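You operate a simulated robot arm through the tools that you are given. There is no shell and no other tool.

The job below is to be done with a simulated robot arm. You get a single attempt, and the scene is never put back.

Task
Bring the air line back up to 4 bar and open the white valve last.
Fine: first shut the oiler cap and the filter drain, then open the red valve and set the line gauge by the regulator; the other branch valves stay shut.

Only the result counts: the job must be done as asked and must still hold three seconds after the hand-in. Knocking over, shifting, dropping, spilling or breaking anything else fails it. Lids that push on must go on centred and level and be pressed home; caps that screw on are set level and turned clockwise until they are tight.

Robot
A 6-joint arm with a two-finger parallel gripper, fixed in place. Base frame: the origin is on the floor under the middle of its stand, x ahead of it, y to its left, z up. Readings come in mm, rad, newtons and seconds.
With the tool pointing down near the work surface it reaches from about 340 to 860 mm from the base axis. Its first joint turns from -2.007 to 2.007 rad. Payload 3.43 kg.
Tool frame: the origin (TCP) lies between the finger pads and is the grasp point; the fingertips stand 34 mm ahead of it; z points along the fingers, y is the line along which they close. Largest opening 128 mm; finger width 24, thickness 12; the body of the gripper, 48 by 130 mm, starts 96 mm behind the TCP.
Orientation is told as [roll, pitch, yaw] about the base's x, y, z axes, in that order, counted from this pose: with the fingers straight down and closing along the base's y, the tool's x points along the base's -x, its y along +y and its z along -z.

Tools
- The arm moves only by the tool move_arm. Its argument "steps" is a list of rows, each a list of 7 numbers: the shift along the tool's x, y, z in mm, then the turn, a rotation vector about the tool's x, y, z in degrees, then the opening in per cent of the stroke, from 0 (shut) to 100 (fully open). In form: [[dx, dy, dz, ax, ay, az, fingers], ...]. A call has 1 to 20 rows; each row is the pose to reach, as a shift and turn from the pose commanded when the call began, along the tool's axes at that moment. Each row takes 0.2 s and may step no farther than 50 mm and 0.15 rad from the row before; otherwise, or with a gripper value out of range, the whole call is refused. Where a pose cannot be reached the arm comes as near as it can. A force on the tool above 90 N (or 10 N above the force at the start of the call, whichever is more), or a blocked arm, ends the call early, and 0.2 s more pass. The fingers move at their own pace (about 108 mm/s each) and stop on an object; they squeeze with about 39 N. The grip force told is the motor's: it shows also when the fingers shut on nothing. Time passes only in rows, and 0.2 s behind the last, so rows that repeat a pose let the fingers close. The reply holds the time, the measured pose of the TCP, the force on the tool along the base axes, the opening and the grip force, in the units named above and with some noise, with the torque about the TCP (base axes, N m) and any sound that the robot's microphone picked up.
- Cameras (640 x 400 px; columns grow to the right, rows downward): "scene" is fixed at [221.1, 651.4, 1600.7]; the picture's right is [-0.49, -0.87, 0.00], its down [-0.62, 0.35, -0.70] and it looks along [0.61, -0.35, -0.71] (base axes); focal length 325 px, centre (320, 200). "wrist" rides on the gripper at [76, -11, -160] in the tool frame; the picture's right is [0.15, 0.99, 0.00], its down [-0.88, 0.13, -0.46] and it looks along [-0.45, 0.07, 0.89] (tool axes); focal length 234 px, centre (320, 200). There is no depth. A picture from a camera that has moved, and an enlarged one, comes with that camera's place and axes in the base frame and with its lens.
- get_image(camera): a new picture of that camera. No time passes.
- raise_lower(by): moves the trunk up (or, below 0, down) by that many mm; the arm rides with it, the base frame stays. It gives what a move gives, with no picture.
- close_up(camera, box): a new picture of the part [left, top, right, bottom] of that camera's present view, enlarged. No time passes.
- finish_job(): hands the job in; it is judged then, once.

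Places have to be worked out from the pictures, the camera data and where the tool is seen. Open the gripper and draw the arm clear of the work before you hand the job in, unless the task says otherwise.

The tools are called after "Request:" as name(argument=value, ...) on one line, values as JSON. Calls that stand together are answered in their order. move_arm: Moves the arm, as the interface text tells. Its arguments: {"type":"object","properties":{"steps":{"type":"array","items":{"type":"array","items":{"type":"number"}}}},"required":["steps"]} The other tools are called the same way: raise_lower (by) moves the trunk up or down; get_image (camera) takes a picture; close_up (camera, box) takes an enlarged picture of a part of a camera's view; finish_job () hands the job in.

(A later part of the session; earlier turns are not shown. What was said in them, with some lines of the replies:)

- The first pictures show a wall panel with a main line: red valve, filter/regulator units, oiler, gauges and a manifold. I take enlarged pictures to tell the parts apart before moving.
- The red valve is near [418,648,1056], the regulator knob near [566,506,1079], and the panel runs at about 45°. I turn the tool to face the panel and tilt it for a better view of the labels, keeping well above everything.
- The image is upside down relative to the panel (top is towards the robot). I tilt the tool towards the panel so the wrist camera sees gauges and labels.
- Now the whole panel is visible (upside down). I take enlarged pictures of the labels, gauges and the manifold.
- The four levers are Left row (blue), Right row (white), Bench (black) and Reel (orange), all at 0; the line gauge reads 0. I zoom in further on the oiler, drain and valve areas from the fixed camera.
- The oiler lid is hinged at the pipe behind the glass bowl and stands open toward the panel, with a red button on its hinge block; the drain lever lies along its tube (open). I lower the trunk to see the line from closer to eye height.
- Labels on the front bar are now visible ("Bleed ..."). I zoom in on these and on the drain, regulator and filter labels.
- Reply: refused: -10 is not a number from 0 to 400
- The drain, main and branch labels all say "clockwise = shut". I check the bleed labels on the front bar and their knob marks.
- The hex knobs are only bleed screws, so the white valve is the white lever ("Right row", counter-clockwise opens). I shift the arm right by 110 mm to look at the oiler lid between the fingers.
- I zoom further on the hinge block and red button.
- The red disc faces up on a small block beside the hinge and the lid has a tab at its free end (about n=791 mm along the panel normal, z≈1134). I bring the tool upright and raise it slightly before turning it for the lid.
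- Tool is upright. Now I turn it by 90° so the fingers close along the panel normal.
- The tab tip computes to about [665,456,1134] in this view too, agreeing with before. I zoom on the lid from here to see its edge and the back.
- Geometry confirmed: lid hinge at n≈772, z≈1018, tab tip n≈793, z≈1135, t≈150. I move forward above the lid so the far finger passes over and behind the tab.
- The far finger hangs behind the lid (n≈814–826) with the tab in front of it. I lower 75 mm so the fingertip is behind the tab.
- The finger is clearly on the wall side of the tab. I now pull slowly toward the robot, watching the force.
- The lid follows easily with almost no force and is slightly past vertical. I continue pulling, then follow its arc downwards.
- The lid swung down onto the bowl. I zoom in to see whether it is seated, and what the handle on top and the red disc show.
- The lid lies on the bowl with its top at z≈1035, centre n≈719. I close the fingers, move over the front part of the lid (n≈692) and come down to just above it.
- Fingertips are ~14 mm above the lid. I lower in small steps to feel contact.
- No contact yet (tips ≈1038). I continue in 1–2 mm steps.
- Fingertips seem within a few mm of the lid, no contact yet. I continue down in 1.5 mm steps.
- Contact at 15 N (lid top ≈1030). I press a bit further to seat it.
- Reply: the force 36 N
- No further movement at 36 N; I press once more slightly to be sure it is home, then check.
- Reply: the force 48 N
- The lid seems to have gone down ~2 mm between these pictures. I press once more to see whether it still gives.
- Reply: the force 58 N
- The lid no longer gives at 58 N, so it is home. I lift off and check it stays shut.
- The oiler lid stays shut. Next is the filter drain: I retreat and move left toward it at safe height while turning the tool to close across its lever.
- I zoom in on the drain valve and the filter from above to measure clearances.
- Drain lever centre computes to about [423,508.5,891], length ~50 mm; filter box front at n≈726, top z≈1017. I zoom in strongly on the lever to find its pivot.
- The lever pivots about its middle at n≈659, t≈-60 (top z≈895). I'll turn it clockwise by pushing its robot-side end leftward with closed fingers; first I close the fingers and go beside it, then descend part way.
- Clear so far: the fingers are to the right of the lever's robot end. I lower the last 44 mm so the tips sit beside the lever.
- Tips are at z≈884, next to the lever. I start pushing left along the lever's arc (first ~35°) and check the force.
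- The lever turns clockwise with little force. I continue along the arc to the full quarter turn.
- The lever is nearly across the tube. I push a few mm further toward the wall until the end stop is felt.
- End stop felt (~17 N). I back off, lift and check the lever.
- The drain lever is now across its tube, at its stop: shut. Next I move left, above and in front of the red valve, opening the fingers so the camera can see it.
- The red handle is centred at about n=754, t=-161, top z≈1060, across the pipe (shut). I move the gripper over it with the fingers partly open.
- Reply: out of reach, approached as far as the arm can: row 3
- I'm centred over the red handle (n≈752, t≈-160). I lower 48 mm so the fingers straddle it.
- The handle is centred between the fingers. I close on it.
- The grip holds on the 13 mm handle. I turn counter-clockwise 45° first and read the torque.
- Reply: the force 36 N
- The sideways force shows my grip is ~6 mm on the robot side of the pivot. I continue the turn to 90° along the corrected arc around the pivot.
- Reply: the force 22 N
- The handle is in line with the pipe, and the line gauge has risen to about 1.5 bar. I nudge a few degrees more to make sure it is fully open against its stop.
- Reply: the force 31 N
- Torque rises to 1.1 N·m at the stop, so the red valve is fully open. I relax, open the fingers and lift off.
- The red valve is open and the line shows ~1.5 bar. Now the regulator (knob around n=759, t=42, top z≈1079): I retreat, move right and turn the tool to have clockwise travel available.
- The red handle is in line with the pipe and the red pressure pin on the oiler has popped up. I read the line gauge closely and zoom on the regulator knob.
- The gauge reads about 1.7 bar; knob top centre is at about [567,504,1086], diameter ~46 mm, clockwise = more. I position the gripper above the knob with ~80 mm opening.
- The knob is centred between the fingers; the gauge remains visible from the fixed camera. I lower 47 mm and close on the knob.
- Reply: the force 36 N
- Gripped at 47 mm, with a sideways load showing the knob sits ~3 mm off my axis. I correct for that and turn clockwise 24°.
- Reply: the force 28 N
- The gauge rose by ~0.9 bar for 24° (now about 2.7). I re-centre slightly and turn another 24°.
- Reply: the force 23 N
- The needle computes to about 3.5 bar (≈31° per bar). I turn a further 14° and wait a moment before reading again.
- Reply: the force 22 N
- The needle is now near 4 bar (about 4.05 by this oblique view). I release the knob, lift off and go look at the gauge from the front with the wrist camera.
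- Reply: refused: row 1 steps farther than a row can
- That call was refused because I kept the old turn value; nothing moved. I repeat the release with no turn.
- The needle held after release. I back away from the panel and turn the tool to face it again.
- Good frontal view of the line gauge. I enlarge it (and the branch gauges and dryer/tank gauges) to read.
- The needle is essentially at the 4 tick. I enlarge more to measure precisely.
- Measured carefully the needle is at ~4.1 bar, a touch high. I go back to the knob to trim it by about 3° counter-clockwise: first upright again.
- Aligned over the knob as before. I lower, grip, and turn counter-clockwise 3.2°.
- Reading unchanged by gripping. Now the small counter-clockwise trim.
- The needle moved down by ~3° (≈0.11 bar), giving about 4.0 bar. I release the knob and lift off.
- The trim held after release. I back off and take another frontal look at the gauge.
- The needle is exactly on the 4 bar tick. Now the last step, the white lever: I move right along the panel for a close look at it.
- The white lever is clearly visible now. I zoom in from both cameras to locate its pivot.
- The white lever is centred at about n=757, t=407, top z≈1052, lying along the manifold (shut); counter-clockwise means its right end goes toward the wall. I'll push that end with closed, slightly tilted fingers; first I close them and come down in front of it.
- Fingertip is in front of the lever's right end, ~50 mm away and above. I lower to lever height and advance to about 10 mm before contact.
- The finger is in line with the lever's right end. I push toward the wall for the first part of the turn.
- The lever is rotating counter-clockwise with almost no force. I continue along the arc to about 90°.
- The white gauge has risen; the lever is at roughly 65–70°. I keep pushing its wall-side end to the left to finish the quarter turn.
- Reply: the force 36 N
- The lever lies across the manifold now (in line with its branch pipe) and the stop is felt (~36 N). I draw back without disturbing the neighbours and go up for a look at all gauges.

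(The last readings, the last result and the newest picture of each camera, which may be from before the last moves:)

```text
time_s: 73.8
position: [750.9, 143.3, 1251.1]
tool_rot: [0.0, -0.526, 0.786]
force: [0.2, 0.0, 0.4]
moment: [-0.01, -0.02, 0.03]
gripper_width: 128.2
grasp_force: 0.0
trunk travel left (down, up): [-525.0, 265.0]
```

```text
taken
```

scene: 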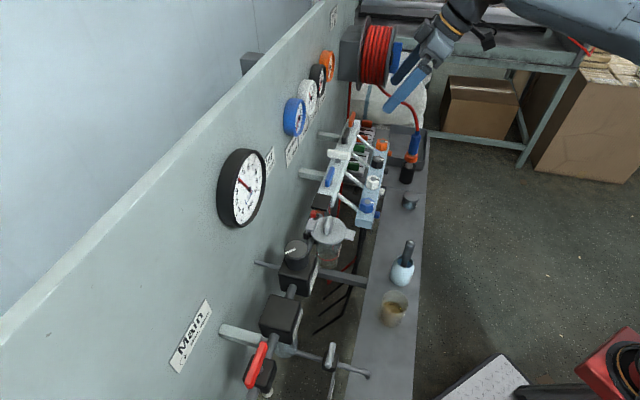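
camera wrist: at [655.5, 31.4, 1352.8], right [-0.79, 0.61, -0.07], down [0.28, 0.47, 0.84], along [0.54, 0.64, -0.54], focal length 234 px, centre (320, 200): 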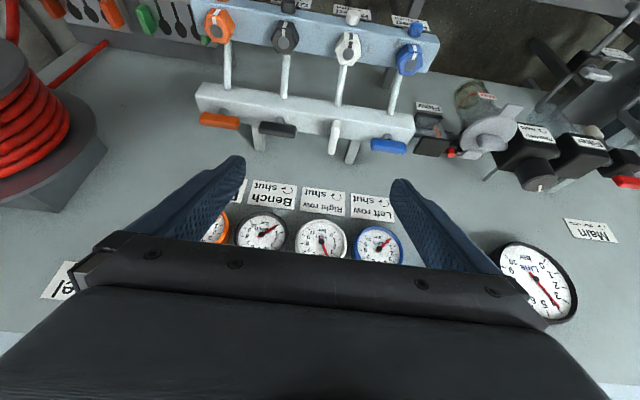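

I zoom in to verify the gauges, the white lever and that the other levers are unchanged.

Request:
close_up(camera="wrist", box=[210, 80, 430, 270])

Request:
close_up(camera="wrist", box=[480, 230, 600, 330])

Request:
close_up(camera="scene", box=[222, 145, 276, 229])

Request:
close_up(camera="wrist", box=[300, 210, 350, 265])

Request:
close_up(camera="scene", box=[290, 100, 400, 250])

```text
2.11 times, centred on (320, 175) of wrist
camera zoom: at [655.5, 31.4, 1352.8], right [-0.79, 0.61, -0.07], down [0.28, 0.47, 0.84], along [0.54, 0.64, -0.54], focal length 493 px, centre (320, 253)
```

zoom: 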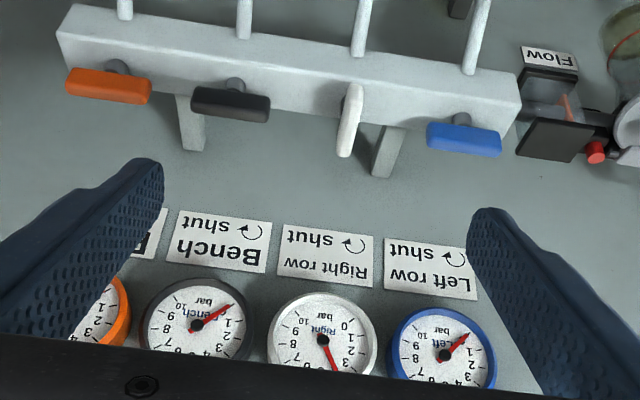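

```text
4.00 times, centred on (540, 280) of wrist
camera zoom: at [655.5, 31.4, 1352.8], right [-0.79, 0.61, -0.07], down [0.28, 0.47, 0.84], along [0.54, 0.64, -0.54], focal length 937 px, centre (-560, -120)
```

zoom: 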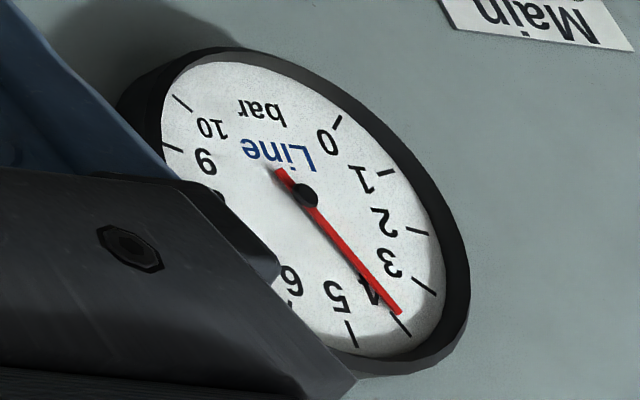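

```text
4.76 times, centred on (249, 187) of scene
camera zoom: at [221.1, 651.4, 1600.7], right [-0.49, -0.87, 0.0], down [-0.62, 0.35, -0.7], along [0.61, -0.35, -0.71], focal length 1548 px, centre (658, 262)
```

zoom: 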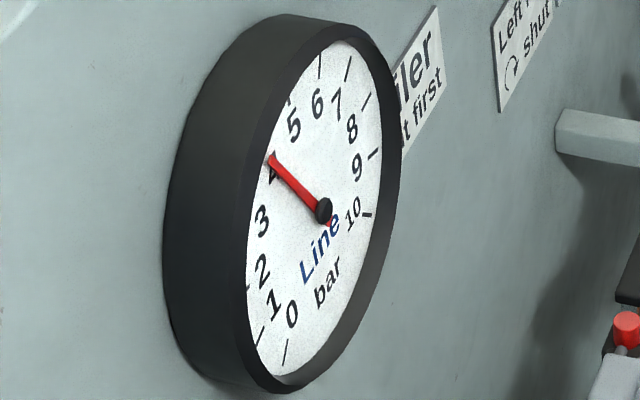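

```text
7.27 times, centred on (325, 238) of wrist
camera zoom: at [655.5, 31.4, 1352.8], right [-0.79, 0.61, -0.07], down [0.28, 0.47, 0.84], along [0.54, 0.64, -0.54], focal length 1703 px, centre (284, -73)
```

zoom: 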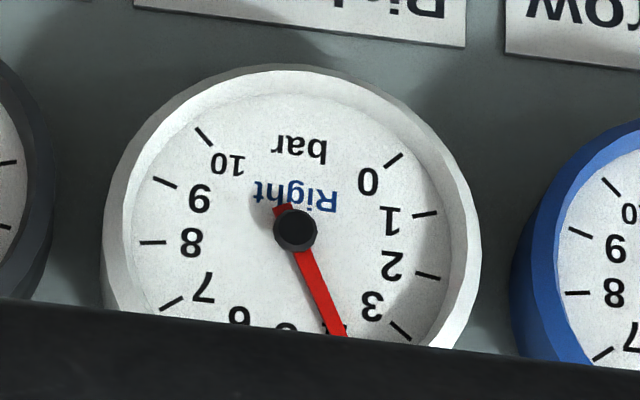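

```text
2.67 times, centred on (345, 175) of scene
camera zoom: at [221.1, 651.4, 1600.7], right [-0.49, -0.87, 0.0], down [-0.62, 0.35, -0.7], along [0.61, -0.35, -0.71], focal length 867 px, centre (253, 267)
```

zoom: 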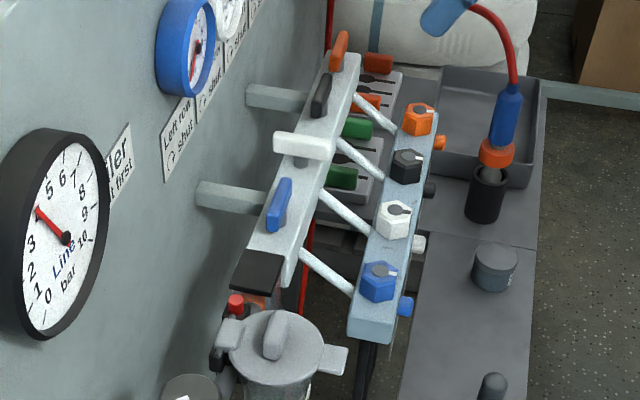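

Line and Right-row gauges both read about 4 bar, the other branches are at 0, and the lid, drain and red valve are as required. I draw the arm back clear of the panel and re-read once more.

Request:
move_arm(steps=[[34.6, 0, -20, 0, 0, 0, 100], [69.2, 0, -40, 0, 0, 0, 100], [103.8, 0, -60, 0, 0, 0, 100], [121, 0, -70, 0, 0, 0, 100], [121, 0, -70, 0, 0, 0, 100], [121, 0, -70, 0, 0, 0, 100], [121, 0, -70, 0, 0, 0, 100], [121, 0, -70, 0, 0, 0, 100]])

Request:
get_image(camera="wrist")

Request:
close_up(camera="scene", box=[232, 165, 262, 210])

Request:
close_up(camera="scene", box=[220, 200, 380, 400])

```text
time_s: 75.6
position: [651.4, 42.9, 1254.1]
tool_rot: [0.0, -0.527, 0.786]
force: [-0.5, -0.1, 0.5]
moment: [-0.03, 0.02, -0.02]
gripper_width: 127.8
grasp_force: 0.1
trunk travel left (down, up): [-525.0, 265.0]
```

```text
taken
camera wrist: at [556.2, -67.5, 1352.9], right [-0.79, 0.61, -0.07], down [0.28, 0.47, 0.84], along [0.54, 0.64, -0.54], focal length 234 px, centre (320, 200)
```

wrist: 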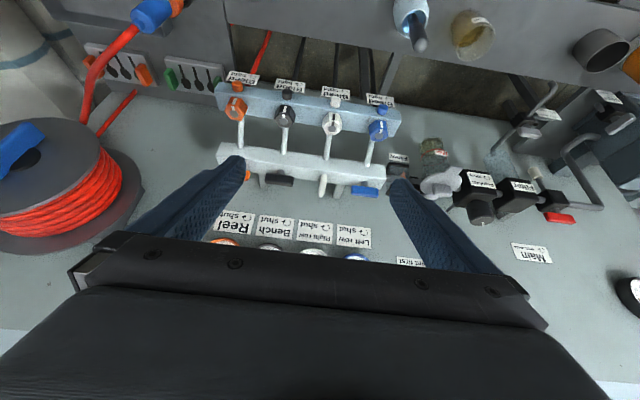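

```text
8.89 times, centred on (247, 188) of scene
camera zoom: at [221.1, 651.4, 1600.7], right [-0.49, -0.87, 0.0], down [-0.62, 0.35, -0.7], along [0.61, -0.35, -0.71], focal length 2889 px, centre (969, 311)
```

zoom: 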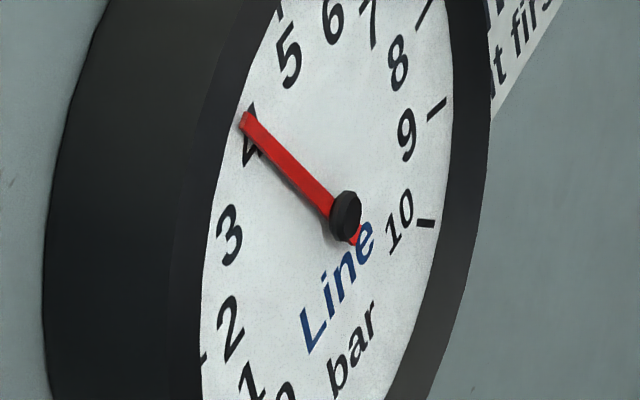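

```text
2.00 times, centred on (300, 300) of scene
camera zoom: at [221.1, 651.4, 1600.7], right [-0.49, -0.87, 0.0], down [-0.62, 0.35, -0.7], along [0.61, -0.35, -0.71], focal length 650 px, centre (360, 0)
```

zoom: 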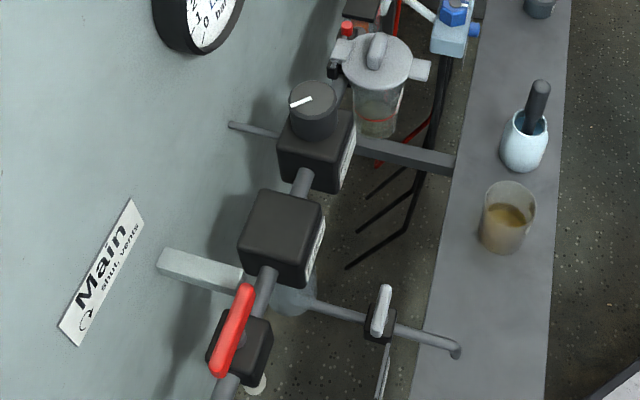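

The line holds steady at 4 bar with the white valve open. The oiler lid and drain are shut, the red valve is open, the other branch valves are untouched, and the arm is clear with the gripper open. I hand the job in.

Request:
finish_job()

```text
The job is handed in.
```

The air line is back at 4 bar, and the white valve was opened last. I have handed the job in, but no verdict on it came back.

1. **Oiler cap:** swung shut and pressed down until it no longer moved. It stayed shut under pressure.
2. **Filter drain:** lever turned clockwise to its stop, so it is shut.
3. **Red valve:** turned counter-clockwise to its stop, so it is open.
4. **Regulator:** the line first settled at about 4.1 bar. I trimmed it back, and the needle then sat on the 4 mark.
5. **White valve:** the lever marked "Right row", turned counter-clockwise to its stop after the pressure was set. Its own gauge now reads about 4 bar, and the line gauge stayed at 4.

The blue, black and orange valves were not touched; the blue and black gauges still read 0, and the orange one was hidden in my last views. The arm is back from the panel with the gripper open, and I saw nothing knocked over or spilled.
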